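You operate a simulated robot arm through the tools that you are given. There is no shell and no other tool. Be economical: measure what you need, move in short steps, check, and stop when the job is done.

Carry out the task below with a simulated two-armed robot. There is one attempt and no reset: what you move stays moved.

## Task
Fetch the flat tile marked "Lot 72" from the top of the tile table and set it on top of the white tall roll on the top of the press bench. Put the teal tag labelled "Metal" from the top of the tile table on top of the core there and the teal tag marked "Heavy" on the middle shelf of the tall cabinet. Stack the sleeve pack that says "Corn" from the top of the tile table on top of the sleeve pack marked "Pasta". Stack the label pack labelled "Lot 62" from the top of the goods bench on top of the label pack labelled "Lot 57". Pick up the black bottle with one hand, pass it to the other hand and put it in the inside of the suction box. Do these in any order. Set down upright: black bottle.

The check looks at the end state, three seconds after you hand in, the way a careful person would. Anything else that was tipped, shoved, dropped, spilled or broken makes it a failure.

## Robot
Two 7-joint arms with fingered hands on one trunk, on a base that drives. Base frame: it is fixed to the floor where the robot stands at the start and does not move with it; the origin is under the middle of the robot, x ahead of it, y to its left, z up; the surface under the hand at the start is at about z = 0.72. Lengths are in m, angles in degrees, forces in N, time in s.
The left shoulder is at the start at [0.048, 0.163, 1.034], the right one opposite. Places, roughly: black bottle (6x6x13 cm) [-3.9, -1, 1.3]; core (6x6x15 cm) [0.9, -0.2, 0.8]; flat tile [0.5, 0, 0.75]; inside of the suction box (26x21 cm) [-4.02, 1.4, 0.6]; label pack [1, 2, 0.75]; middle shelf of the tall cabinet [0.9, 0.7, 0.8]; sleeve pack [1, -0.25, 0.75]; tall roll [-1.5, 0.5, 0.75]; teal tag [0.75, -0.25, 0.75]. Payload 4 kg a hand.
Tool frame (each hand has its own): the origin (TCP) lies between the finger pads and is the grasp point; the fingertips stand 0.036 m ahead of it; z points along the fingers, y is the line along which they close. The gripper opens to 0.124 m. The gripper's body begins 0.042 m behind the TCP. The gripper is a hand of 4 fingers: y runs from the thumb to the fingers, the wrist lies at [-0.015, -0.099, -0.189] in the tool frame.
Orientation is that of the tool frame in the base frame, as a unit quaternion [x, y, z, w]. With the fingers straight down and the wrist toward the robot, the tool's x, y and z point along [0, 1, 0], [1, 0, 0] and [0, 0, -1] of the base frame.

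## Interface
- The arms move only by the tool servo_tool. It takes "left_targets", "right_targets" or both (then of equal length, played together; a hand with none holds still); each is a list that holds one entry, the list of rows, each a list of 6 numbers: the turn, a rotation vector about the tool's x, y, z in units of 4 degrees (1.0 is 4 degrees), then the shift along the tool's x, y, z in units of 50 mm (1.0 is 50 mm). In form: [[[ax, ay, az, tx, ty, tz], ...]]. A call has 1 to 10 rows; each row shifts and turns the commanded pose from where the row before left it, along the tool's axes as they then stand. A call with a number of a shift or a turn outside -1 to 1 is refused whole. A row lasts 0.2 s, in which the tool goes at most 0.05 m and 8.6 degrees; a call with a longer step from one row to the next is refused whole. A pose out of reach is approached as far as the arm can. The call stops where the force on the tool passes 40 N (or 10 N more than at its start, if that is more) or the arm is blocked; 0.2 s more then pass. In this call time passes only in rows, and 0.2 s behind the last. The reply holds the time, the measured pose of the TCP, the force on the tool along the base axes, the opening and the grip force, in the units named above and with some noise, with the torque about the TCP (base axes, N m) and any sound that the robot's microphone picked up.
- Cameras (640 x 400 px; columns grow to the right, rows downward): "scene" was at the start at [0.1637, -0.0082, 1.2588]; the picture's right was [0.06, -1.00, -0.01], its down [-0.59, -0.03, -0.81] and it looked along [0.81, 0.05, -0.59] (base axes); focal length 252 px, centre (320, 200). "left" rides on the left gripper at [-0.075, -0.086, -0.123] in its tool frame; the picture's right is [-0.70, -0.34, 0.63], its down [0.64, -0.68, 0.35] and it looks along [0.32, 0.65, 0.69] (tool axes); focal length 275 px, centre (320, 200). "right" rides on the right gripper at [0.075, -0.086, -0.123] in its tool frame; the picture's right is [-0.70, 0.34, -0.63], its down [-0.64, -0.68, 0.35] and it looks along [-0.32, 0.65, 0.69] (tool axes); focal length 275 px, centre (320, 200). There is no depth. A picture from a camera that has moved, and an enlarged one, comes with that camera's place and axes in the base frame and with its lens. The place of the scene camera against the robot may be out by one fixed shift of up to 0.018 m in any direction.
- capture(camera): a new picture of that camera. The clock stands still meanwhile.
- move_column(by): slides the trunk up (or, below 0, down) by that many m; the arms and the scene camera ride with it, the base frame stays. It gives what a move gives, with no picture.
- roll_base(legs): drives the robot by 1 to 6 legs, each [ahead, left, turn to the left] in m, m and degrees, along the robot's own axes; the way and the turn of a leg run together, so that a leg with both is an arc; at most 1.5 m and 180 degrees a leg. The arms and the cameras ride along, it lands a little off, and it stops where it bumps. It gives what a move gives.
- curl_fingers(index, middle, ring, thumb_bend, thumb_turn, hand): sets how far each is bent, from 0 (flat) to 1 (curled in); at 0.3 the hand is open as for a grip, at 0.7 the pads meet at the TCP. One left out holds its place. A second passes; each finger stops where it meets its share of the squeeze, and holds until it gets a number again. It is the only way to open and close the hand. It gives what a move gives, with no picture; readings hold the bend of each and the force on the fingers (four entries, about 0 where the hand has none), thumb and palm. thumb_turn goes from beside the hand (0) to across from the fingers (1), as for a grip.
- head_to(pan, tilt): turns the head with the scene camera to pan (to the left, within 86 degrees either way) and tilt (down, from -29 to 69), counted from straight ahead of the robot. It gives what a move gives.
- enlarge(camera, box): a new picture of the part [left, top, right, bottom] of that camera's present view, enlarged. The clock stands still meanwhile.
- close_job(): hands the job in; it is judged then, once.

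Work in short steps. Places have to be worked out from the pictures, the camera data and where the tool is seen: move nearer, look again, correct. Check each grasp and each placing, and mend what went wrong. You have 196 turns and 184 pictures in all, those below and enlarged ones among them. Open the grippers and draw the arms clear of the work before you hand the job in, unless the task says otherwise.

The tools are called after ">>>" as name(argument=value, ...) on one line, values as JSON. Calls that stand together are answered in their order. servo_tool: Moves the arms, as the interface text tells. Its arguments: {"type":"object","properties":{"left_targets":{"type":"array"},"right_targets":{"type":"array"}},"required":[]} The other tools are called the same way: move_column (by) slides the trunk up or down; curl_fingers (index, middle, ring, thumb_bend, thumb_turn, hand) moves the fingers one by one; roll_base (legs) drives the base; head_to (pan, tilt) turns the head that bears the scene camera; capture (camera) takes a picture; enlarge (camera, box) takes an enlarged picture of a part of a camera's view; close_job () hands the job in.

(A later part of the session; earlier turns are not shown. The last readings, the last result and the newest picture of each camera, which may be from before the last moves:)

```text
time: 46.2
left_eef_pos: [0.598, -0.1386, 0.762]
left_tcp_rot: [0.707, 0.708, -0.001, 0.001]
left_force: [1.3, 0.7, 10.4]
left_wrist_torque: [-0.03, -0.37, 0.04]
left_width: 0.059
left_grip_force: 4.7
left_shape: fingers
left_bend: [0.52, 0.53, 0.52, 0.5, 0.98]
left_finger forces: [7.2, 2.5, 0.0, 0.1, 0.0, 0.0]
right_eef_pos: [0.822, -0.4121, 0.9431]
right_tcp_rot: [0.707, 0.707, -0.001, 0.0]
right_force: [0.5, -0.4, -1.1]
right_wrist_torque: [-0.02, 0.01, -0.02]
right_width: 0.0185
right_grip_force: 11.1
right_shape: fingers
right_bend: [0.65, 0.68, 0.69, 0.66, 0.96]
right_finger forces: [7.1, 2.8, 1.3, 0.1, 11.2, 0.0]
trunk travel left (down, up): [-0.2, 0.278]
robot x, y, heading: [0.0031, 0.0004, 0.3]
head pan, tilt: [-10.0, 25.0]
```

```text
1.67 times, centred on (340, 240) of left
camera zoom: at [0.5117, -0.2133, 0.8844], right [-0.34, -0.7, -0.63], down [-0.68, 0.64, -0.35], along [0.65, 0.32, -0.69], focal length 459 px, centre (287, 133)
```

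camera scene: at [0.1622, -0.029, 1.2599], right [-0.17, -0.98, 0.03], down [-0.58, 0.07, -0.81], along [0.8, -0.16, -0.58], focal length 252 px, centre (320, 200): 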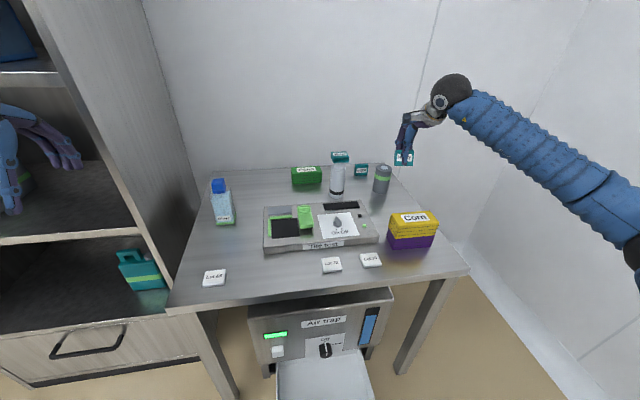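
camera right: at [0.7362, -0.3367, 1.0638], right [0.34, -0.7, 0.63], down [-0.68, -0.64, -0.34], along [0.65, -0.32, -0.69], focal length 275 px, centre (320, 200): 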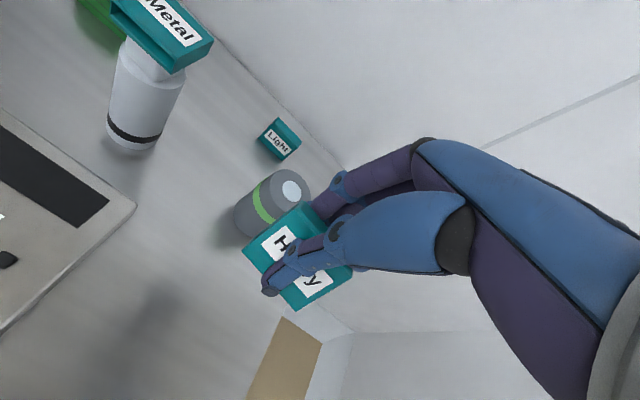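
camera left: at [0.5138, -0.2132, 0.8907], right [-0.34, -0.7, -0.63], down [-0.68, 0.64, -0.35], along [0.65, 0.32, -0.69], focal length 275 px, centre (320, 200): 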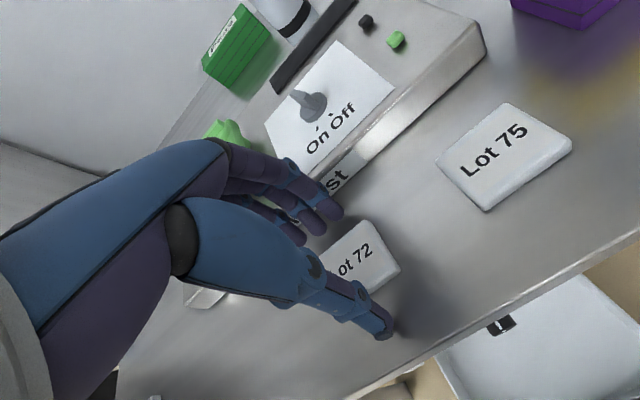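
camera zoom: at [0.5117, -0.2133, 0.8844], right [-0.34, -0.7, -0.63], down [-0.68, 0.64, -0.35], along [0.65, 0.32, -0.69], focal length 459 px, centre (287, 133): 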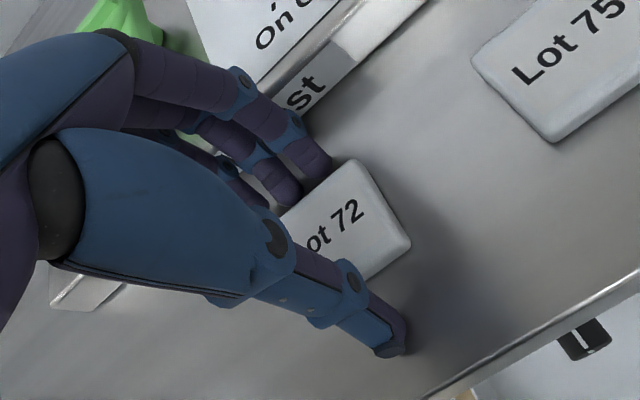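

Fingertips touch the table at z≈0.762. I raise 5 mm and close onto the tile.

>>> servo_tool(left_targets=[[[0, 0, 0, 0, 0.03, -0.1]]])

>>> curl_fingers(hand="left", index=0.63, middle=0.63, ring=0.63, thumb_bend=0.63)

>>> enlarge(camera="left", box=[220, 120, 460, 360])

```text
time: 46.6
left_eef_pos: [0.5968, -0.1393, 0.7634]
left_tcp_rot: [0.708, 0.706, 0.0, -0.001]
left_force: [0.2, 0.0, 0.1]
left_wrist_torque: [0.01, 0.02, 0.01]
left_width: 0.059
left_grip_force: 0.1
left_shape: fingers
left_bend: [0.52, 0.53, 0.52, 0.5, 0.98]
left_finger forces: [0.0, 0.1, 0.1, 0.0, 0.0, 0.0]
right_eef_pos: [0.822, -0.4124, 0.9408]
right_tcp_rot: [0.707, 0.707, 0.0, -0.001]
right_force: [-0.1, -0.3, -0.4]
right_wrist_torque: [0.01, -0.01, 0.05]
right_width: 0.018
right_grip_force: 11.0
right_shape: fingers
right_bend: [0.65, 0.68, 0.69, 0.66, 0.96]
right_finger forces: [7.2, 2.8, 1.4, 0.0, 11.2, 0.1]
trunk travel left (down, up): [-0.2, 0.278]
robot x, y, heading: [-0.0033, 0.0021, -0.0]
head pan, tilt: [-10.0, 25.0]
```

```text
time: 47.6
left_eef_pos: [0.5989, -0.1384, 0.7635]
left_tcp_rot: [0.707, 0.708, 0.0, 0.001]
left_force: [-1.0, 0.5, -0.4]
left_wrist_torque: [0.01, 0.01, 0.0]
left_width: 0.0402
left_grip_force: 8.3
left_shape: fingers
left_bend: [0.59, 0.6, 0.62, 0.6, 0.97]
left_finger forces: [4.5, 3.3, 0.6, 0.0, 7.4, 0.0]
right_eef_pos: [0.8225, -0.4124, 0.9404]
right_tcp_rot: [0.708, 0.707, 0.0, 0.0]
right_force: [-0.5, -0.1, 0.0]
right_wrist_torque: [-0.03, 0.0, 0.02]
right_width: 0.0184
right_grip_force: 11.6
right_shape: fingers
right_bend: [0.65, 0.68, 0.69, 0.66, 0.96]
right_finger forces: [7.1, 2.8, 1.5, 0.0, 11.1, 0.0]
trunk travel left (down, up): [-0.2, 0.278]
robot x, y, heading: [-0.0009, -0.0017, -0.3]
head pan, tilt: [-10.0, 25.0]
```

```text
1.67 times, centred on (340, 240) of left
camera zoom: at [0.5131, -0.2137, 0.8873], right [-0.34, -0.7, -0.63], down [-0.68, 0.64, -0.35], along [0.65, 0.32, -0.69], focal length 459 px, centre (287, 133)
```

zoom: 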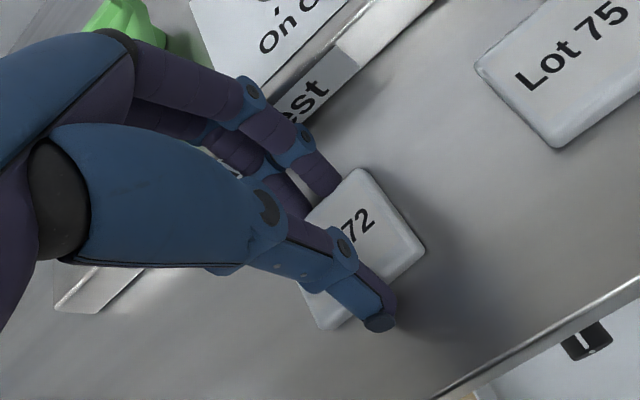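

Gripping the tile (8 N). I tighten slightly and lift to check.

>>> curl_fingers(hand="left", index=0.66, middle=0.66, ring=0.66, thumb_bend=0.66)

>>> servo_tool(left_targets=[[[0, 0, 0, 0, -0.1, -0.4], [0, 0, 0, 0, -0.1, -0.8], [0, 0, 0, 0, 0, -0.9], [0, 0, 0, 0, 0, -0.9], [0, 0, 0, 0, 0, -0.9], [0, 0, 0, 0, 0, -0.9]]])

>>> capture(camera="left")

>>> capture(camera="scene")

```text
time: 48.6
left_eef_pos: [0.598, -0.1396, 0.765]
left_tcp_rot: [0.707, 0.707, 0.001, 0.0]
left_force: [0.8, 0.0, 1.4]
left_wrist_torque: [0.04, -0.02, -0.01]
left_width: 0.0392
left_grip_force: 13.5
left_shape: fingers
left_bend: [0.6, 0.62, 0.64, 0.6, 0.96]
left_finger forces: [6.8, 5.3, 3.1, 0.0, 12.5, 0.1]
right_eef_pos: [0.8227, -0.4121, 0.9408]
right_tcp_rot: [0.707, 0.707, 0.0, -0.001]
right_force: [-1.6, 0.3, -0.2]
right_wrist_torque: [-0.01, 0.04, 0.02]
right_width: 0.0185
right_grip_force: 11.0
right_shape: fingers
right_bend: [0.65, 0.68, 0.69, 0.66, 0.96]
right_finger forces: [7.0, 2.8, 1.4, 0.0, 11.3, 0.0]
trunk travel left (down, up): [-0.2, 0.278]
robot x, y, heading: [0.0003, 0.0004, -0.1]
head pan, tilt: [-10.0, 25.0]
```

```text
time: 50.0
left_eef_pos: [0.5872, -0.1403, 1.0061]
left_tcp_rot: [0.707, 0.707, 0.0, 0.0]
left_force: [-0.7, -0.3, -0.9]
left_wrist_torque: [-0.01, -0.02, 0.0]
left_width: 0.039
left_grip_force: 12.3
left_shape: fingers
left_bend: [0.6, 0.62, 0.64, 0.6, 0.96]
left_finger forces: [6.9, 5.1, 1.8, 0.1, 11.8, 0.0]
right_eef_pos: [0.8227, -0.4115, 0.9406]
right_tcp_rot: [0.707, 0.707, 0.0, 0.0]
right_force: [0.4, -0.8, -0.2]
right_wrist_torque: [0.01, -0.02, 0.0]
right_width: 0.0183
right_grip_force: 11.4
right_shape: fingers
right_bend: [0.65, 0.68, 0.69, 0.66, 0.96]
right_finger forces: [7.1, 3.0, 1.4, 0.0, 11.2, 0.1]
trunk travel left (down, up): [-0.2, 0.278]
robot x, y, heading: [0.0018, 0.0014, -0.0]
head pan, tilt: [-10.0, 25.0]
```

```text
128 pictures are left
camera left: at [0.5006, -0.2139, 1.1307], right [-0.34, -0.7, -0.63], down [-0.68, 0.65, -0.35], along [0.65, 0.32, -0.69], focal length 275 px, centre (320, 200)
```

left: 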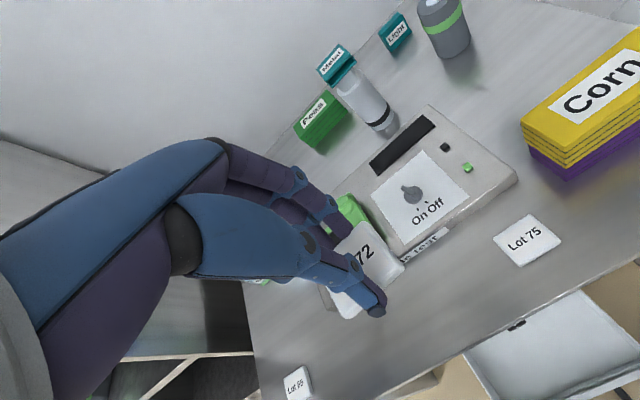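

```text
127 pictures are left
camera scene: at [0.1621, -0.0299, 1.2599], right [-0.17, -0.98, 0.03], down [-0.58, 0.07, -0.81], along [0.8, -0.16, -0.58], focal length 252 px, centre (320, 200)
```

scene: 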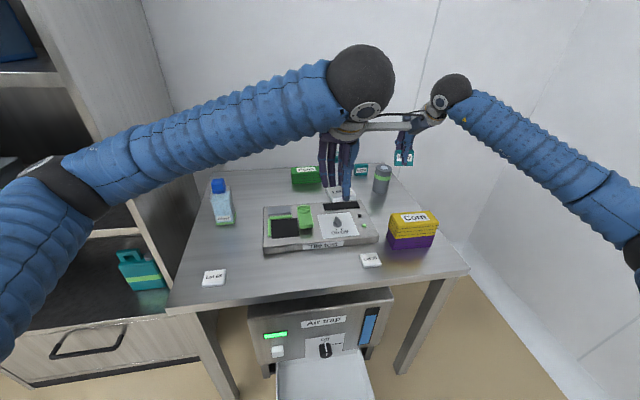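

Both items held. I draw both hands in before driving to the cabinet.

>>> servo_tool(left_targets=[[[0, 0, 0, 0.9, -0.1, -0.3], [0, 0, 0, 0.9, -0.1, -0.3], [0, 0, 0, 0.9, -0.1, 0], [0, 0, 0, 0.9, -0.1, 0], [0, 0, 0, 0.9, -0.1, 0], [0, 0, 0, 0.9, -0.1, 0]]], right_targets=[[[0, 0, 0, 0.2, -0.85, -0.3], [0, 0, 0, 0.2, -0.85, -0.3], [0, 0, 0, 0.2, -0.85, -0.3], [0, 0, 0, 0.2, -0.85, 0], [0, 0, 0, 0.2, -0.85, 0], [0, 0, 0, 0.2, -0.85, 0]]])

>>> head_to(pan=45, tilt=20)

>>> roll_base(legs=[[-0.25, 0, 0]])

>>> capture(camera="scene")

```text
time: 51.4
left_eef_pos: [0.5592, 0.1325, 1.0371]
left_tcp_rot: [0.708, 0.707, 0.001, 0.001]
left_force: [0.5, 0.0, -0.2]
left_wrist_torque: [-0.04, -0.02, -0.02]
left_width: 0.0389
left_grip_force: 12.7
left_shape: fingers
left_bend: [0.6, 0.62, 0.65, 0.6, 0.96]
left_finger forces: [6.7, 5.1, 1.6, 0.1, 11.8, 0.1]
right_eef_pos: [0.5678, -0.3524, 0.9877]
right_tcp_rot: [0.707, 0.707, 0.001, 0.001]
right_force: [-0.9, -0.9, 0.8]
right_wrist_torque: [0.0, -0.03, -0.05]
right_width: 0.0185
right_grip_force: 10.9
right_shape: fingers
right_bend: [0.65, 0.68, 0.69, 0.66, 0.96]
right_finger forces: [7.1, 2.8, 1.4, 0.0, 11.3, 0.1]
trunk travel left (down, up): [-0.2, 0.278]
robot x, y, heading: [-0.0009, -0.0024, -0.0]
head pan, tilt: [-10.0, 25.0]
```

```text
time: 52.6
left_eef_pos: [0.5607, 0.1316, 1.038]
left_tcp_rot: [0.707, 0.707, 0.0, 0.001]
left_force: [-0.3, -0.2, -0.8]
left_wrist_torque: [0.01, -0.01, 0.0]
left_width: 0.039
left_grip_force: 12.7
left_shape: fingers
left_bend: [0.6, 0.62, 0.65, 0.6, 0.96]
left_finger forces: [6.7, 5.1, 1.6, 0.1, 11.7, 0.1]
right_eef_pos: [0.569, -0.3529, 0.987]
right_tcp_rot: [0.707, 0.707, 0.001, 0.0]
right_force: [0.2, -0.9, -0.3]
right_wrist_torque: [-0.02, 0.04, -0.01]
right_width: 0.0183
right_grip_force: 11.2
right_shape: fingers
right_bend: [0.65, 0.68, 0.69, 0.66, 0.96]
right_finger forces: [7.1, 2.9, 1.4, 0.0, 11.3, 0.0]
trunk travel left (down, up): [-0.2, 0.278]
robot x, y, heading: [-0.0014, 0.0012, 0.1]
head pan, tilt: [45.0, 20.0]
```

```text
time: 54.4
left_eef_pos: [0.3128, 0.1301, 1.0382]
left_tcp_rot: [0.708, 0.706, 0.001, 0.001]
left_force: [0.0, -0.2, 0.4]
left_wrist_torque: [-0.03, -0.01, 0.02]
left_width: 0.039
left_grip_force: 12.6
left_shape: fingers
left_bend: [0.6, 0.62, 0.65, 0.6, 0.96]
left_finger forces: [6.8, 5.2, 1.6, 0.1, 11.6, 0.1]
right_eef_pos: [0.3213, -0.3554, 0.9879]
right_tcp_rot: [0.709, 0.705, 0.001, 0.001]
right_force: [-0.5, -0.1, -0.6]
right_wrist_torque: [-0.01, -0.01, 0.02]
right_width: 0.0182
right_grip_force: 11.6
right_shape: fingers
right_bend: [0.65, 0.68, 0.69, 0.66, 0.96]
right_finger forces: [7.1, 2.9, 1.4, 0.1, 11.3, 0.0]
trunk travel left (down, up): [-0.2, 0.278]
robot x, y, heading: [-0.2494, -0.0001, -0.2]
head pan, tilt: [45.0, 20.0]
```

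```text
126 pictures are left
camera scene: at [-0.1076, 0.0522, 1.2725], right [0.69, -0.71, -0.13], down [-0.41, -0.24, -0.88], along [0.59, 0.66, -0.46], focal length 252 px, centre (320, 200)
```

scene: 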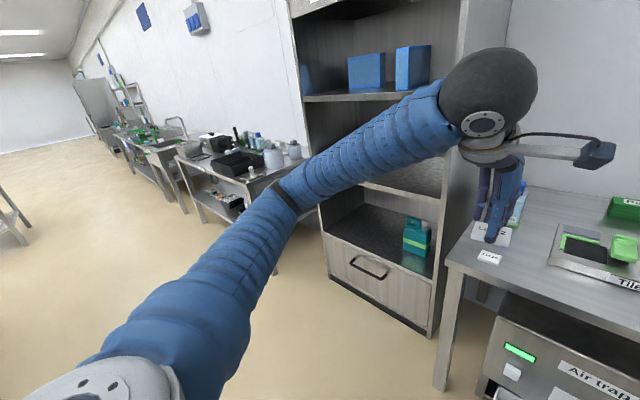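

Floor to the left is clear; I drive left 0.75 m and look at the cabinet.

>>> roll_base(legs=[[0, 0.75, 0]])

>>> head_to(pan=-5, tilt=20)

>>> capture(camera="scene")

```text
time: 58.5
left_eef_pos: [0.3208, 0.8892, 1.0368]
left_tcp_rot: [0.71, 0.704, 0.0, 0.001]
left_force: [0.3, -1.0, 0.0]
left_wrist_torque: [-0.02, 0.02, -0.03]
left_width: 0.0391
left_grip_force: 12.6
left_shape: fingers
left_bend: [0.6, 0.62, 0.65, 0.6, 0.96]
left_finger forces: [6.7, 5.1, 1.5, 0.0, 11.7, 0.0]
right_eef_pos: [0.3257, 0.4052, 0.987]
right_tcp_rot: [0.711, 0.704, -0.001, 0.0]
right_force: [-0.5, -0.3, -0.1]
right_wrist_torque: [-0.02, 0.02, 0.04]
right_width: 0.0184
right_grip_force: 11.5
right_shape: fingers
right_bend: [0.65, 0.68, 0.69, 0.66, 0.96]
right_finger forces: [7.1, 2.9, 1.3, 0.0, 11.2, 0.0]
trunk travel left (down, up): [-0.2, 0.278]
robot x, y, heading: [-0.2412, 0.7671, -0.6]
head pan, tilt: [45.0, 20.0]
```

```text
time: 59.7
left_eef_pos: [0.3198, 0.8883, 1.037]
left_tcp_rot: [0.71, 0.704, 0.0, 0.0]
left_force: [0.3, -0.4, -0.8]
left_wrist_torque: [-0.02, 0.02, -0.01]
left_width: 0.0389
left_grip_force: 12.7
left_shape: fingers
left_bend: [0.6, 0.62, 0.65, 0.6, 0.96]
left_finger forces: [6.7, 5.1, 1.7, 0.0, 11.6, 0.1]
right_eef_pos: [0.3258, 0.4038, 0.9876]
right_tcp_rot: [0.71, 0.704, 0.0, 0.0]
right_force: [0.5, -0.8, -0.7]
right_wrist_torque: [0.0, 0.0, -0.02]
right_width: 0.0186
right_grip_force: 11.4
right_shape: fingers
right_bend: [0.65, 0.68, 0.69, 0.66, 0.96]
right_finger forces: [7.1, 3.0, 1.4, 0.0, 11.3, 0.0]
trunk travel left (down, up): [-0.2, 0.278]
robot x, y, heading: [-0.2407, 0.7624, -0.6]
head pan, tilt: [-5.0, 20.0]
```

```text
125 pictures are left
camera scene: at [-0.075, 0.739, 1.2673], right [-0.09, -1.0, 0.02], down [-0.51, 0.03, -0.86], along [0.86, -0.09, -0.51], focal length 252 px, centre (320, 200)
```

scene: 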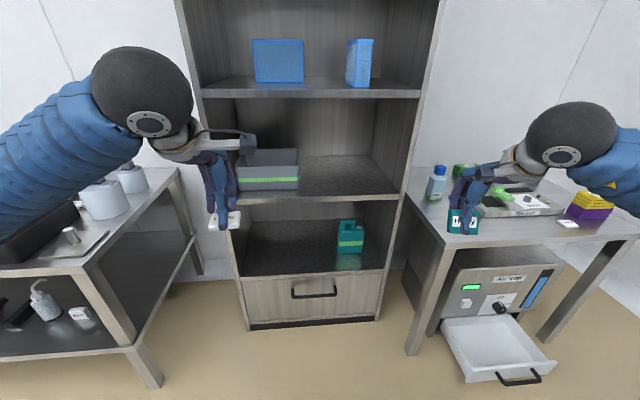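

The middle shelf (z≈0.80, front x≈0.72) has free space around y≈0.56. I drive forward 0.24 m.

>>> roll_base(legs=[[0.24, 0, 0.6]])

>>> capture(camera="scene")

```text
time: 61.5
left_eef_pos: [0.5597, 0.8948, 1.0359]
left_tcp_rot: [0.706, 0.709, -0.001, 0.0]
left_force: [0.4, 0.7, -0.1]
left_wrist_torque: [0.0, 0.02, 0.02]
left_width: 0.039
left_grip_force: 12.7
left_shape: fingers
left_bend: [0.6, 0.62, 0.65, 0.6, 0.96]
left_finger forces: [6.7, 5.1, 1.6, 0.0, 11.6, 0.0]
right_eef_pos: [0.571, 0.4108, 0.9865]
right_tcp_rot: [0.706, 0.709, 0.0, -0.001]
right_force: [0.0, 0.1, 0.0]
right_wrist_torque: [0.01, -0.01, -0.01]
right_width: 0.0181
right_grip_force: 10.7
right_shape: fingers
right_bend: [0.65, 0.68, 0.69, 0.66, 0.96]
right_finger forces: [7.1, 2.8, 1.4, 0.0, 11.2, 0.0]
trunk travel left (down, up): [-0.2, 0.278]
robot x, y, heading: [-0.005, 0.7609, 0.1]
head pan, tilt: [-5.0, 20.0]
```

```text
124 pictures are left
camera scene: at [0.1667, 0.7402, 1.267], right [-0.08, -1.0, 0.02], down [-0.51, 0.03, -0.86], along [0.86, -0.08, -0.51], focal length 252 px, centre (320, 200)
```

scene: 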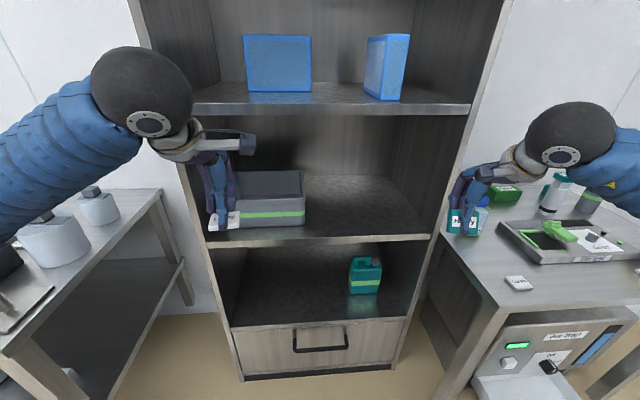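

I bring the right hand in front at y≈0.55, lower to 0.875, then enter over the shelf.

>>> servo_tool(right_targets=[[[0, 0, 0, 0.9, 0, 0.3], [0, 0, 0, 0.9, 0, 0.3], [0, 0, 0, 0.9, 0, 0.3], [0, 0, 0, 0, 0, 0.65], [0, 0, 0, 0, 0, 0.65], [0, 0, 0, 0, 0.9, 0], [0, 0, 0, 0, 0.9, 0], [0, 0, 0, 0, 0.9, 0]]])

>>> capture(camera="right")

>>> capture(camera="scene")

```text
time: 63.3
left_eef_pos: [0.5586, 0.8954, 1.0361]
left_tcp_rot: [0.706, 0.708, -0.001, -0.001]
left_force: [-0.2, 0.2, 0.3]
left_wrist_torque: [0.01, 0.01, 0.02]
left_width: 0.039
left_grip_force: 13.2
left_shape: fingers
left_bend: [0.6, 0.62, 0.65, 0.6, 0.96]
left_finger forces: [6.7, 5.0, 1.7, 0.0, 11.7, 0.1]
right_eef_pos: [0.7052, 0.5435, 0.876]
right_tcp_rot: [0.706, 0.709, -0.001, 0.0]
right_force: [-0.4, 0.5, -0.4]
right_wrist_torque: [0.0, 0.03, 0.0]
right_width: 0.0181
right_grip_force: 11.6
right_shape: fingers
right_bend: [0.65, 0.68, 0.69, 0.66, 0.96]
right_finger forces: [7.0, 2.9, 1.4, 0.0, 11.2, 0.1]
trunk travel left (down, up): [-0.2, 0.278]
robot x, y, heading: [-0.0025, 0.7625, 0.1]
head pan, tilt: [-5.0, 20.0]
```

```text
123 pictures are left
camera right: at [0.6189, 0.6188, 0.9981], right [0.34, -0.69, 0.63], down [-0.68, -0.65, -0.34], along [0.65, -0.31, -0.69], focal length 275 px, centre (320, 200)
```

right: 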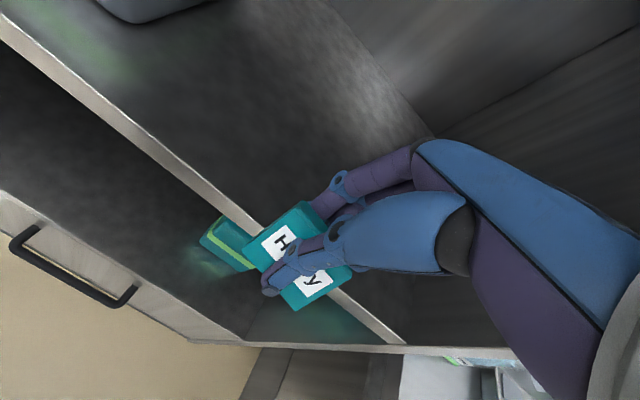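

```text
122 pictures are left
camera scene: at [0.1659, 0.7404, 1.2671], right [-0.08, -1.0, 0.02], down [-0.51, 0.03, -0.86], along [0.86, -0.08, -0.51], focal length 252 px, centre (320, 200)
```

scene: 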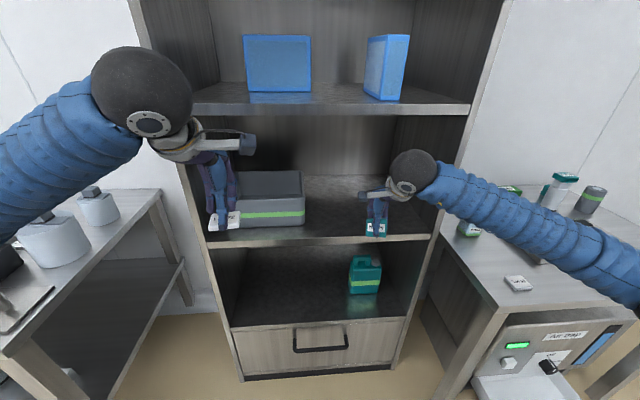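

The shelf lip checks at x≈0.73, z≈0.80. I go 10 cm further in and lower.

>>> servo_tool(right_targets=[[[0, 0, 0, 0.1, 0.95, 0], [0, 0, 0, 0.1, 0.95, 0], [0, 0, 0, 0, 0, 0.2], [0, 0, 0, 0, 0, 0.15], [0, 0, 0, 0, 0, 0.08], [0, 0, 0, 0, 0, 0.06]]])

>>> capture(camera="right")

>>> enlarge(camera="scene", box=[320, 140, 440, 250])

```text
time: 64.7
left_eef_pos: [0.5587, 0.8947, 1.0359]
left_tcp_rot: [0.706, 0.709, 0.0, 0.0]
left_force: [-0.2, 0.3, 0.8]
left_wrist_torque: [-0.01, -0.03, 0.01]
left_width: 0.0388
left_grip_force: 13.1
left_shape: fingers
left_bend: [0.6, 0.62, 0.65, 0.6, 0.96]
left_finger forces: [6.8, 5.2, 1.6, 0.0, 11.6, 0.1]
right_eef_pos: [0.7988, 0.5558, 0.8521]
right_tcp_rot: [0.705, 0.709, -0.001, 0.0]
right_force: [0.0, -0.9, -0.7]
right_wrist_torque: [-0.02, 0.02, 0.0]
right_width: 0.0181
right_grip_force: 11.1
right_shape: fingers
right_bend: [0.65, 0.68, 0.69, 0.66, 0.96]
right_finger forces: [7.0, 2.9, 1.4, 0.0, 11.3, 0.1]
trunk travel left (down, up): [-0.2, 0.278]
robot x, y, heading: [-0.0006, 0.7594, 0.2]
head pan, tilt: [-5.0, 20.0]
```

```text
121 pictures are left
camera right: at [0.7128, 0.6309, 0.9744], right [0.34, -0.69, 0.63], down [-0.68, -0.65, -0.35], along [0.65, -0.31, -0.69], focal length 275 px, centre (320, 200)
```

right: 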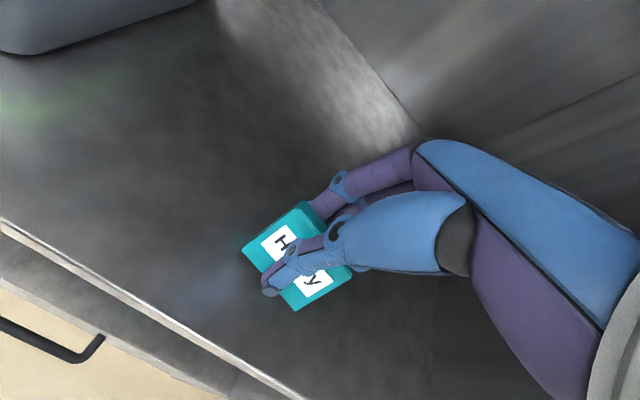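

```text
3.64 times, centred on (380, 195) of scene
camera zoom: at [0.1654, 0.7404, 1.2673], right [-0.08, -1.0, 0.02], down [-0.51, 0.03, -0.86], along [0.86, -0.08, -0.51], focal length 915 px, centre (102, 218)
```

zoom: 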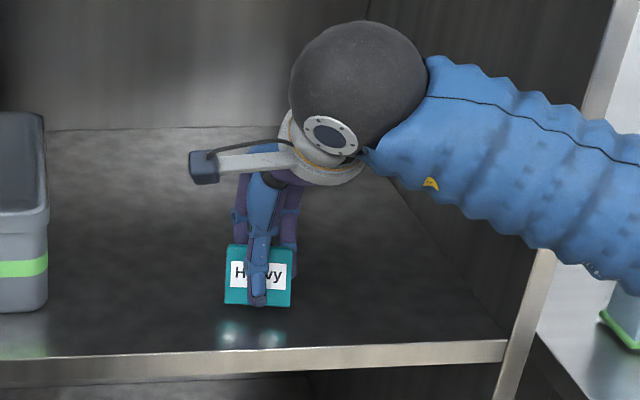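

Nearly on the shelf; I lower in small steps until contact.

>>> servo_tool(right_targets=[[[0, 0, 0, 0, 0, 0.04], [0, 0, 0, 0, 0, 0.04], [0, 0, 0, 0, 0, 0.04], [0, 0, 0, 0, 0, 0.04]]])

```text
time: 65.7
left_eef_pos: [0.557, 0.8948, 1.0386]
left_tcp_rot: [0.706, 0.708, 0.0, 0.0]
left_force: [0.0, 0.5, -1.0]
left_wrist_torque: [-0.02, -0.01, -0.05]
left_width: 0.0388
left_grip_force: 12.9
left_shape: fingers
left_bend: [0.6, 0.62, 0.65, 0.6, 0.96]
left_finger forces: [6.7, 5.1, 1.5, 0.1, 11.6, 0.1]
right_eef_pos: [0.7977, 0.5555, 0.8469]
right_tcp_rot: [0.706, 0.708, 0.002, 0.001]
right_force: [-3.1, -2.3, 24.5]
right_wrist_torque: [0.19, 0.06, 0.06]
right_width: 0.0179
right_grip_force: 15.7
right_shape: fingers
right_bend: [0.65, 0.68, 0.69, 0.66, 0.96]
right_finger forces: [5.4, 2.9, 1.8, 0.0, 21.6, 0.0]
trunk travel left (down, up): [-0.2, 0.278]
robot x, y, heading: [0.0018, 0.7593, 0.3]
head pan, tilt: [-5.0, 20.0]
```

Contact (24 N). I ease 4 mm, then open.

>>> servo_tool(right_targets=[[[0, 0, 0, 0, 0, -0.08]]])

>>> curl_fingers(hand="right", index=0.5, middle=0.5, ring=0.5, thumb_bend=0.5)

>>> capture(camera="right")

```text
time: 66.1
left_eef_pos: [0.5577, 0.8945, 1.0377]
left_tcp_rot: [0.706, 0.708, -0.001, 0.0]
left_force: [-0.7, 0.1, -0.3]
left_wrist_torque: [-0.03, 0.0, 0.0]
left_width: 0.0392
left_grip_force: 12.8
left_shape: fingers
left_bend: [0.6, 0.62, 0.65, 0.6, 0.96]
left_finger forces: [6.8, 5.1, 1.6, 0.1, 11.8, 0.0]
right_eef_pos: [0.7989, 0.5563, 0.8479]
right_tcp_rot: [0.705, 0.709, 0.0, 0.0]
right_force: [-1.4, -2.3, 13.6]
right_wrist_torque: [0.11, -0.01, 0.07]
right_width: 0.0181
right_grip_force: 14.4
right_shape: fingers
right_bend: [0.65, 0.68, 0.69, 0.66, 0.96]
right_finger forces: [6.2, 3.2, 2.0, 0.0, 17.5, 0.0]
trunk travel left (down, up): [-0.2, 0.278]
robot x, y, heading: [-0.0021, 0.7595, 0.2]
head pan, tilt: [-5.0, 20.0]
```

```text
time: 67.1
left_eef_pos: [0.5584, 0.8954, 1.0361]
left_tcp_rot: [0.706, 0.708, 0.0, 0.0]
left_force: [-0.4, 0.5, -0.2]
left_wrist_torque: [0.02, 0.03, -0.01]
left_width: 0.0387
left_grip_force: 12.1
left_shape: fingers
left_bend: [0.6, 0.62, 0.65, 0.6, 0.96]
left_finger forces: [6.6, 5.2, 1.7, 0.0, 11.7, 0.1]
right_eef_pos: [0.799, 0.5565, 0.848]
right_tcp_rot: [0.706, 0.708, 0.001, 0.0]
right_force: [-0.4, 0.0, 0.6]
right_wrist_torque: [-0.02, 0.01, 0.03]
right_width: 0.0617
right_grip_force: 0.0
right_shape: fingers
right_bend: [0.5, 0.5, 0.5, 0.5, 0.97]
right_finger forces: [0.1, 0.0, 0.0, 0.1, 0.1, 0.0]
trunk travel left (down, up): [-0.2, 0.278]
robot x, y, heading: [-0.0011, 0.7613, 0.2]
head pan, tilt: [-5.0, 20.0]
```

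```text
119 pictures are left
camera right: at [0.7129, 0.6308, 0.9693], right [0.34, -0.7, 0.63], down [-0.68, -0.65, -0.35], along [0.65, -0.31, -0.69], focal length 275 px, centre (320, 200)
```

right: 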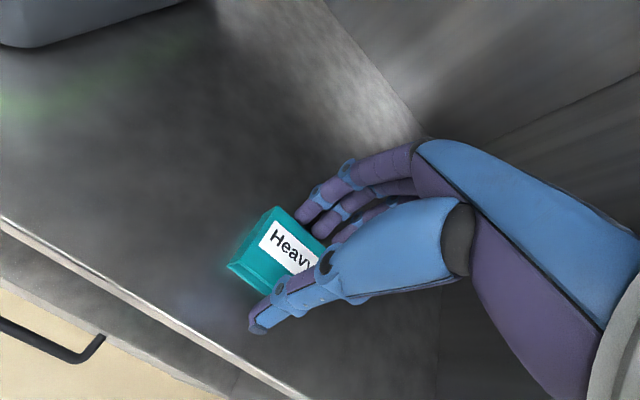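

The tag leans back on the fingers. I re-close gently to straighten it, then look.

>>> curl_fingers(hand="right", index=0.63, middle=0.63, ring=0.63, thumb_bend=0.63)

>>> enlarge(camera="right", box=[200, 160, 400, 360])

>>> enlarge(camera="scene", box=[350, 180, 410, 240])

```text
time: 68.1
left_eef_pos: [0.5583, 0.8958, 1.0366]
left_tcp_rot: [0.705, 0.709, 0.0, 0.0]
left_force: [0.4, 0.6, 0.2]
left_wrist_torque: [0.0, -0.05, 0.01]
left_width: 0.0391
left_grip_force: 12.0
left_shape: fingers
left_bend: [0.6, 0.62, 0.65, 0.6, 0.96]
left_finger forces: [6.6, 5.2, 1.6, 0.0, 11.7, 0.1]
right_eef_pos: [0.799, 0.5562, 0.8471]
right_tcp_rot: [0.705, 0.709, 0.001, 0.0]
right_force: [-0.5, -0.7, 2.5]
right_wrist_torque: [-0.05, -0.01, 0.02]
right_width: 0.0478
right_grip_force: 12.9
right_shape: fingers
right_bend: [0.57, 0.58, 0.62, 0.58, 0.97]
right_finger forces: [6.1, 5.6, 1.1, 0.0, 11.9, 0.0]
trunk travel left (down, up): [-0.2, 0.278]
robot x, y, heading: [-0.0023, 0.7615, 0.2]
head pan, tilt: [-5.0, 20.0]
```

```text
2.00 times, centred on (300, 260) of right
camera zoom: at [0.7128, 0.6307, 0.9696], right [0.34, -0.7, 0.63], down [-0.68, -0.65, -0.35], along [0.65, -0.31, -0.69], focal length 551 px, centre (360, 80)
```

zoom: 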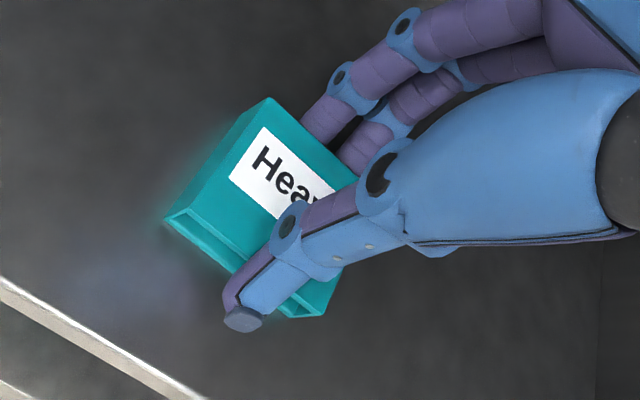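

```text
6.67 times, centred on (380, 210) of scene
camera zoom: at [0.1651, 0.7403, 1.2673], right [-0.08, -1.0, 0.02], down [-0.51, 0.03, -0.86], along [0.86, -0.08, -0.51], focal length 1678 px, centre (-80, 133)
```

zoom: 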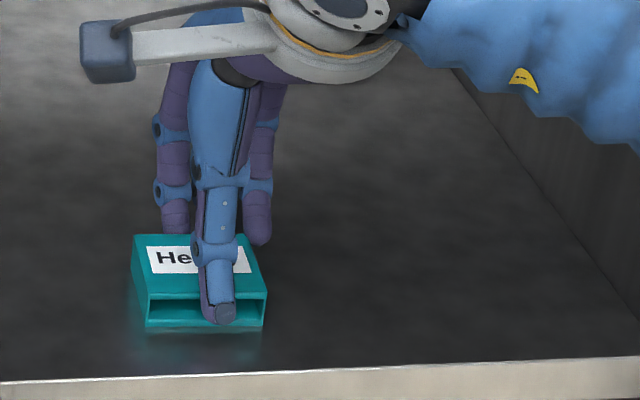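

The tag now lies flat and stable on the shelf, which is fine. I open, rise and back out.

>>> curl_fingers(hand="right", index=0.42, middle=0.42, ring=0.42, thumb_bend=0.42)

>>> servo_tool(right_targets=[[[0, 0, 0, 0, 0, -0.4], [0, 0, 0, 0, 0, -0.4], [0, 0, 0, 0, -0.9, 0], [0, 0, 0, 0, -0.9, 0], [0, 0, 0, 0, -0.9, 0], [0, 0, 0, 0, -0.9, 0], [0, 0, 0, 0, -0.9, -0.2], [0, 0, 0, 0, 0, -0.9], [0, 0, 0, 0, 0, -0.9]]])

>>> capture(camera="scene")

```text
time: 69.1
left_eef_pos: [0.5582, 0.8949, 1.0356]
left_tcp_rot: [0.706, 0.708, -0.001, 0.0]
left_force: [-0.4, -0.4, -0.3]
left_wrist_torque: [-0.03, -0.01, -0.01]
left_width: 0.0392
left_grip_force: 12.4
left_shape: fingers
left_bend: [0.6, 0.62, 0.65, 0.6, 0.96]
left_finger forces: [6.7, 5.1, 1.5, 0.0, 11.7, 0.0]
right_eef_pos: [0.7985, 0.5566, 0.8465]
right_tcp_rot: [0.706, 0.708, 0.0, 0.0]
right_force: [0.2, -1.6, -0.8]
right_wrist_torque: [-0.01, -0.02, -0.03]
right_width: 0.0867
right_grip_force: 0.0
right_shape: fingers
right_bend: [0.42, 0.42, 0.42, 0.42, 0.97]
right_finger forces: [0.1, 0.1, 0.0, 0.0, 0.0, 0.1]
trunk travel left (down, up): [-0.2, 0.278]
robot x, y, heading: [-0.0028, 0.7605, 0.1]
head pan, tilt: [-5.0, 20.0]
```

```text
time: 71.1
left_eef_pos: [0.5587, 0.8946, 1.0374]
left_tcp_rot: [0.706, 0.708, 0.0, 0.0]
left_force: [-0.3, 0.0, -0.5]
left_wrist_torque: [0.0, 0.01, 0.0]
left_width: 0.039
left_grip_force: 12.7
left_shape: fingers
left_bend: [0.6, 0.62, 0.65, 0.6, 0.96]
left_finger forces: [6.6, 5.0, 1.7, 0.0, 11.8, 0.0]
right_eef_pos: [0.5751, 0.5543, 0.9886]
right_tcp_rot: [0.706, 0.708, 0.0, 0.0]
right_force: [-0.2, 0.2, 0.6]
right_wrist_torque: [-0.01, -0.02, 0.01]
right_width: 0.0869
right_grip_force: 0.0
right_shape: fingers
right_bend: [0.42, 0.42, 0.42, 0.42, 0.97]
right_finger forces: [0.0, 0.0, 0.0, 0.0, 0.1, 0.0]
trunk travel left (down, up): [-0.2, 0.278]
robot x, y, heading: [-0.0019, 0.7643, 0.1]
head pan, tilt: [-5.0, 20.0]
```

```text
116 pictures are left
camera scene: at [0.1647, 0.7405, 1.2675], right [-0.08, -1.0, 0.02], down [-0.51, 0.03, -0.86], along [0.86, -0.08, -0.51], focal length 252 px, centre (320, 200)
```

scene: 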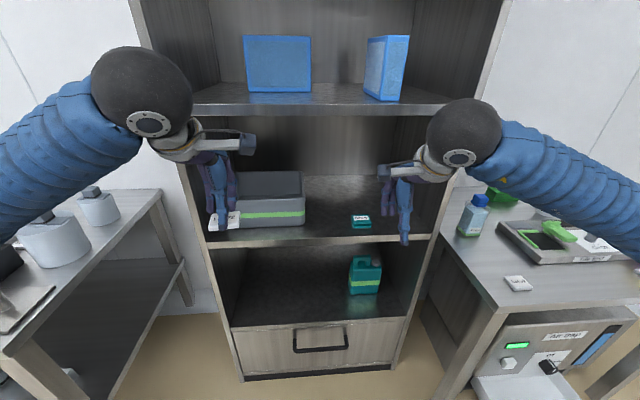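

Heavy is on the middle shelf. I back up 0.3 m and look left at the next bench.

>>> roll_base(legs=[[-0.35, 0, 0]])

>>> head_to(pan=40, tilt=15)

>>> capture(camera="scene")

>>> head_to(pan=85, tilt=15)

>>> capture(camera="scene")

```text
time: 73.4
left_eef_pos: [0.2026, 0.8952, 1.037]
left_tcp_rot: [0.705, 0.709, 0.0, -0.001]
left_force: [0.7, -1.6, -0.2]
left_wrist_torque: [0.01, -0.02, 0.02]
left_width: 0.0389
left_grip_force: 12.2
left_shape: fingers
left_bend: [0.6, 0.62, 0.65, 0.6, 0.96]
left_finger forces: [6.7, 5.1, 1.5, 0.0, 11.7, 0.0]
right_eef_pos: [0.2208, 0.5561, 0.9885]
right_tcp_rot: [0.704, 0.71, 0.001, 0.0]
right_force: [-0.3, -0.3, 0.4]
right_wrist_torque: [0.01, -0.03, 0.02]
right_width: 0.0868
right_grip_force: 0.0
right_shape: fingers
right_bend: [0.42, 0.42, 0.42, 0.42, 0.97]
right_finger forces: [0.1, 0.1, 0.1, 0.0, 0.0, 0.1]
trunk travel left (down, up): [-0.2, 0.278]
robot x, y, heading: [-0.3534, 0.7562, 0.4]
head pan, tilt: [-5.0, 20.0]
```

```text
time: 74.5
left_eef_pos: [0.2033, 0.8954, 1.0372]
left_tcp_rot: [0.704, 0.71, 0.0, 0.0]
left_force: [-0.7, -0.4, 0.8]
left_wrist_torque: [0.0, 0.0, 0.01]
left_width: 0.0393
left_grip_force: 12.4
left_shape: fingers
left_bend: [0.6, 0.62, 0.65, 0.6, 0.96]
left_finger forces: [6.7, 5.1, 1.6, 0.0, 11.7, 0.0]
right_eef_pos: [0.2215, 0.5556, 0.988]
right_tcp_rot: [0.705, 0.71, 0.0, 0.001]
right_force: [0.2, -0.1, 0.7]
right_wrist_torque: [-0.02, 0.01, 0.0]
right_width: 0.0871
right_grip_force: 0.1
right_shape: fingers
right_bend: [0.42, 0.42, 0.42, 0.42, 0.97]
right_finger forces: [0.0, 0.0, 0.0, 0.0, 0.0, 0.1]
trunk travel left (down, up): [-0.2, 0.278]
robot x, y, heading: [-0.353, 0.76, 0.4]
head pan, tilt: [40.0, 15.0]
```

```text
115 pictures are left
camera scene: at [-0.209, 0.8071, 1.2792], right [0.64, -0.76, -0.12], down [-0.37, -0.17, -0.91], along [0.68, 0.63, -0.39], focal length 252 px, centre (320, 200)
```

scene: 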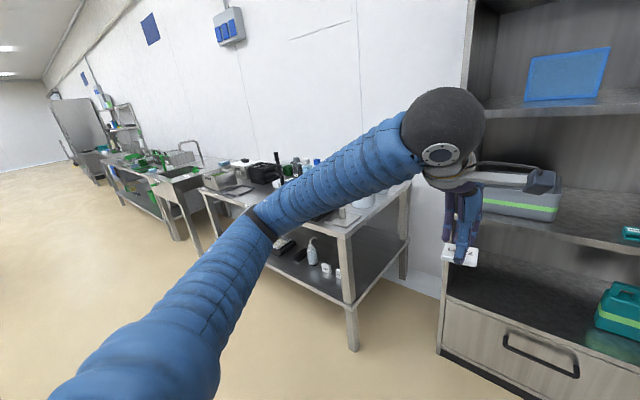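

```text
time: 75.6
left_eef_pos: [0.2033, 0.8939, 1.0371]
left_tcp_rot: [0.704, 0.71, 0.001, 0.0]
left_force: [0.8, 0.8, -0.2]
left_wrist_torque: [0.02, -0.01, 0.02]
left_width: 0.039
left_grip_force: 12.4
left_shape: fingers
left_bend: [0.6, 0.62, 0.65, 0.6, 0.96]
left_finger forces: [6.7, 5.0, 1.6, 0.0, 11.8, 0.1]
right_eef_pos: [0.2221, 0.5557, 0.9878]
right_tcp_rot: [0.704, 0.71, 0.0, 0.0]
right_force: [0.2, 0.7, 0.8]
right_wrist_torque: [-0.01, -0.04, 0.01]
right_width: 0.0868
right_grip_force: 0.0
right_shape: fingers
right_bend: [0.42, 0.42, 0.42, 0.42, 0.97]
right_finger forces: [0.0, 0.1, 0.1, 0.0, 0.0, 0.0]
trunk travel left (down, up): [-0.2, 0.278]
robot x, y, heading: [-0.3571, 0.7644, 0.6]
head pan, tilt: [85.0, 15.0]
```

```text
114 pictures are left
camera scene: at [-0.2715, 0.8397, 1.2909], right [0.98, -0.08, -0.18], down [-0.2, -0.26, -0.95], along [0.03, 0.96, -0.27], focal length 252 px, centre (320, 200)
```

scene: 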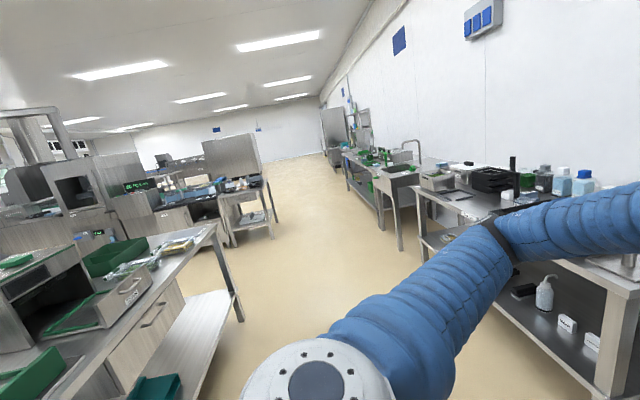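

The goods bench runs along the wall (front x≈0.48). I drive left 1.25 m to face it.

>>> roll_base(legs=[[0, 1.2, -0.6]])

>>> head_to(pan=0, tilt=25)

>>> capture(camera="scene")

```text
time: 81.6
left_eef_pos: [0.1701, 2.0987, 1.0366]
left_tcp_rot: [0.692, 0.722, -0.001, 0.0]
left_force: [-0.4, -0.5, -0.2]
left_wrist_torque: [-0.01, 0.04, 0.01]
left_width: 0.0392
left_grip_force: 12.3
left_shape: fingers
left_bend: [0.6, 0.62, 0.65, 0.6, 0.96]
left_finger forces: [6.7, 5.2, 1.6, 0.1, 11.7, 0.1]
right_eef_pos: [0.2001, 1.7609, 0.9882]
right_tcp_rot: [0.692, 0.722, 0.0, 0.001]
right_force: [0.3, -0.4, 0.5]
right_wrist_torque: [0.0, 0.0, -0.03]
right_width: 0.0867
right_grip_force: 0.0
right_shape: fingers
right_bend: [0.42, 0.42, 0.42, 0.42, 0.97]
right_finger forces: [0.1, 0.0, 0.1, 0.0, 0.0, 0.0]
trunk travel left (down, up): [-0.2, 0.278]
robot x, y, heading: [-0.3856, 1.9447, 2.6]
head pan, tilt: [85.0, 15.0]
```

```text
time: 83.2
left_eef_pos: [0.1693, 2.0991, 1.0368]
left_tcp_rot: [0.693, 0.721, 0.0, 0.0]
left_force: [-0.2, 0.4, 0.3]
left_wrist_torque: [0.04, 0.02, -0.01]
left_width: 0.039
left_grip_force: 12.4
left_shape: fingers
left_bend: [0.6, 0.62, 0.65, 0.6, 0.96]
left_finger forces: [6.8, 5.1, 1.6, 0.1, 11.7, 0.1]
right_eef_pos: [0.2012, 1.7599, 0.9875]
right_tcp_rot: [0.692, 0.722, 0.0, 0.0]
right_force: [0.5, -0.3, -0.7]
right_wrist_torque: [0.01, 0.01, 0.03]
right_width: 0.0869
right_grip_force: 0.0
right_shape: fingers
right_bend: [0.42, 0.42, 0.42, 0.42, 0.97]
right_finger forces: [0.0, 0.0, 0.0, 0.0, 0.1, 0.0]
trunk travel left (down, up): [-0.2, 0.278]
robot x, y, heading: [-0.3811, 1.9435, 2.2]
head pan, tilt: [0.0, 25.0]
```

```text
113 pictures are left
camera scene: at [-0.2204, 1.9371, 1.2595], right [0.04, -1.0, 0.0], down [-0.58, -0.02, -0.81], along [0.81, 0.03, -0.58], focal length 252 px, centre (320, 200)
```

scene: 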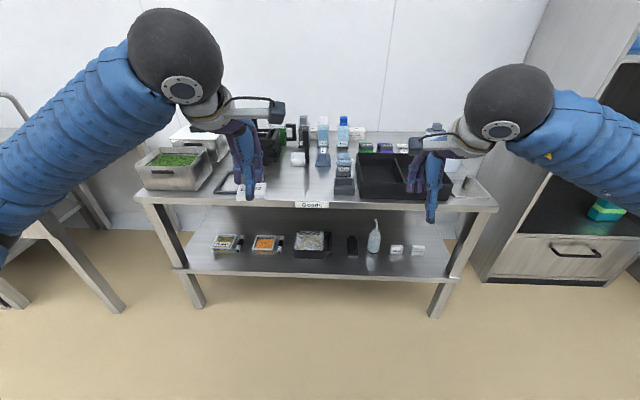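

I enlarge the bench top to find the label packs.

>>> enlarge(camera="scene", box=[240, 105, 400, 210])

>>> capture(camera="right")

```text
3.81 times, centred on (320, 158) of scene
camera zoom: at [-0.2204, 1.9371, 1.2595], right [0.04, -1.0, 0.0], down [-0.58, -0.02, -0.81], along [0.81, 0.03, -0.58], focal length 958 px, centre (320, 362)
```

zoom: 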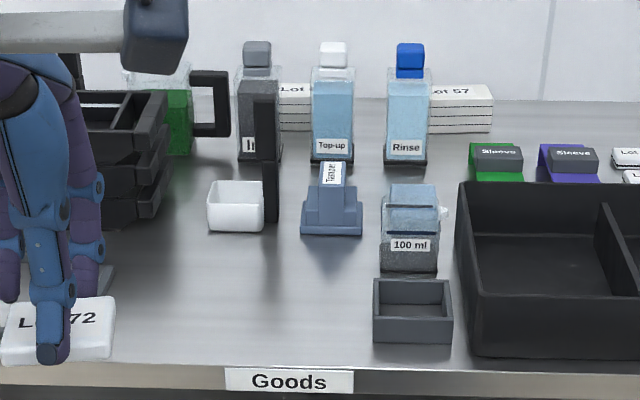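

```text
111 pictures are left
camera right: at [0.1116, 1.8315, 1.1098], right [0.37, -0.68, 0.63], down [-0.65, -0.67, -0.35], along [0.66, -0.29, -0.69], focal length 275 px, centre (320, 200)
```

right: 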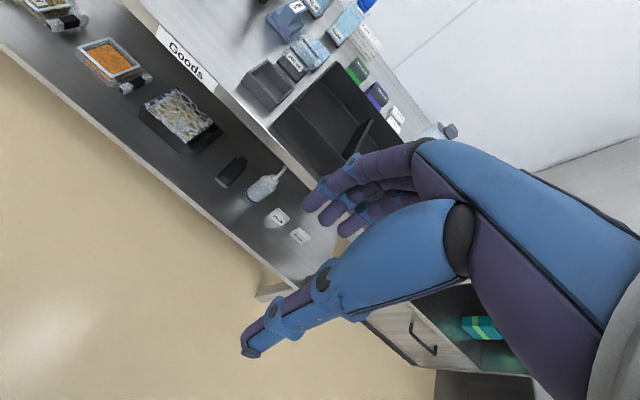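

The label packs are at the back behind bottles. I raise the trunk and drive nearer for a better view.

>>> move_column(by=0.25)

>>> roll_base(legs=[[0.33, 0, -2.2]])

>>> head_to(pan=0, tilt=35)

>>> capture(camera="scene")

```text
time: 85.8
left_eef_pos: [0.1689, 2.099, 1.2868]
left_tcp_rot: [0.692, 0.722, 0.001, 0.001]
left_force: [0.3, 0.3, 0.0]
left_wrist_torque: [-0.02, 0.01, 0.02]
left_width: 0.039
left_grip_force: 12.2
left_shape: fingers
left_bend: [0.6, 0.62, 0.65, 0.6, 0.96]
left_finger forces: [6.7, 5.2, 1.5, 0.0, 11.6, 0.1]
right_eef_pos: [0.2007, 1.76, 1.2381]
right_tcp_rot: [0.692, 0.722, -0.001, 0.0]
right_force: [-0.4, -0.6, 0.3]
right_wrist_torque: [-0.02, -0.02, 0.0]
right_width: 0.0868
right_grip_force: 0.0
right_shape: fingers
right_bend: [0.42, 0.42, 0.42, 0.42, 0.97]
right_finger forces: [0.1, 0.0, 0.0, 0.1, 0.0, 0.0]
trunk travel left (down, up): [-0.45, 0.028]
robot x, y, heading: [-0.3867, 1.9425, 2.5]
head pan, tilt: [0.0, 25.0]
```

```text
time: 88.0
left_eef_pos: [0.4997, 2.0857, 1.2861]
left_tcp_rot: [0.705, 0.709, 0.001, 0.0]
left_force: [-0.2, 0.2, -0.2]
left_wrist_torque: [0.01, -0.01, 0.01]
left_width: 0.039
left_grip_force: 12.8
left_shape: fingers
left_bend: [0.6, 0.62, 0.65, 0.6, 0.96]
left_finger forces: [6.8, 5.1, 1.5, 0.1, 11.7, 0.1]
right_eef_pos: [0.5181, 1.7464, 1.2383]
right_tcp_rot: [0.705, 0.709, 0.001, 0.0]
right_force: [-0.1, -0.6, -0.7]
right_wrist_torque: [0.0, 0.01, 0.0]
right_width: 0.0868
right_grip_force: 0.1
right_shape: fingers
right_bend: [0.42, 0.42, 0.42, 0.42, 0.97]
right_finger forces: [0.0, 0.1, 0.0, 0.0, 0.1, 0.0]
trunk travel left (down, up): [-0.45, 0.028]
robot x, y, heading: [-0.0586, 1.957, 0.2]
head pan, tilt: [0.0, 25.0]
```

```text
time: 88.7
left_eef_pos: [0.5, 2.0857, 1.2865]
left_tcp_rot: [0.705, 0.709, 0.0, 0.001]
left_force: [0.3, 0.0, -1.1]
left_wrist_torque: [0.0, 0.01, -0.01]
left_width: 0.0389
left_grip_force: 12.2
left_shape: fingers
left_bend: [0.6, 0.62, 0.65, 0.6, 0.96]
left_finger forces: [6.7, 5.1, 1.6, 0.1, 11.7, 0.0]
right_eef_pos: [0.5183, 1.7454, 1.2378]
right_tcp_rot: [0.705, 0.709, 0.0, 0.0]
right_force: [-0.2, 0.1, 0.5]
right_wrist_torque: [-0.02, 0.01, 0.0]
right_width: 0.0869
right_grip_force: 0.1
right_shape: fingers
right_bend: [0.42, 0.42, 0.42, 0.42, 0.97]
right_finger forces: [0.0, 0.0, 0.0, 0.1, 0.1, 0.0]
trunk travel left (down, up): [-0.45, 0.028]
robot x, y, heading: [-0.0571, 1.9503, 0.2]
head pan, tilt: [0.0, 35.0]
```

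```text
110 pictures are left
camera scene: at [0.0206, 1.9382, 1.5217], right [0.01, -1.0, 0.0], down [-0.58, 0.0, -0.82], along [0.82, 0.0, -0.58], focal length 252 px, centre (320, 200)
```

scene: 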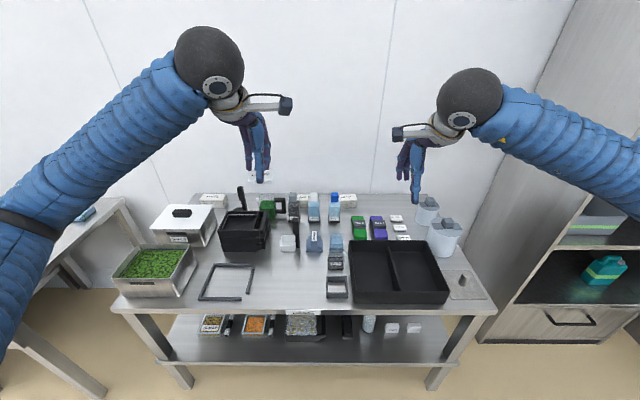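

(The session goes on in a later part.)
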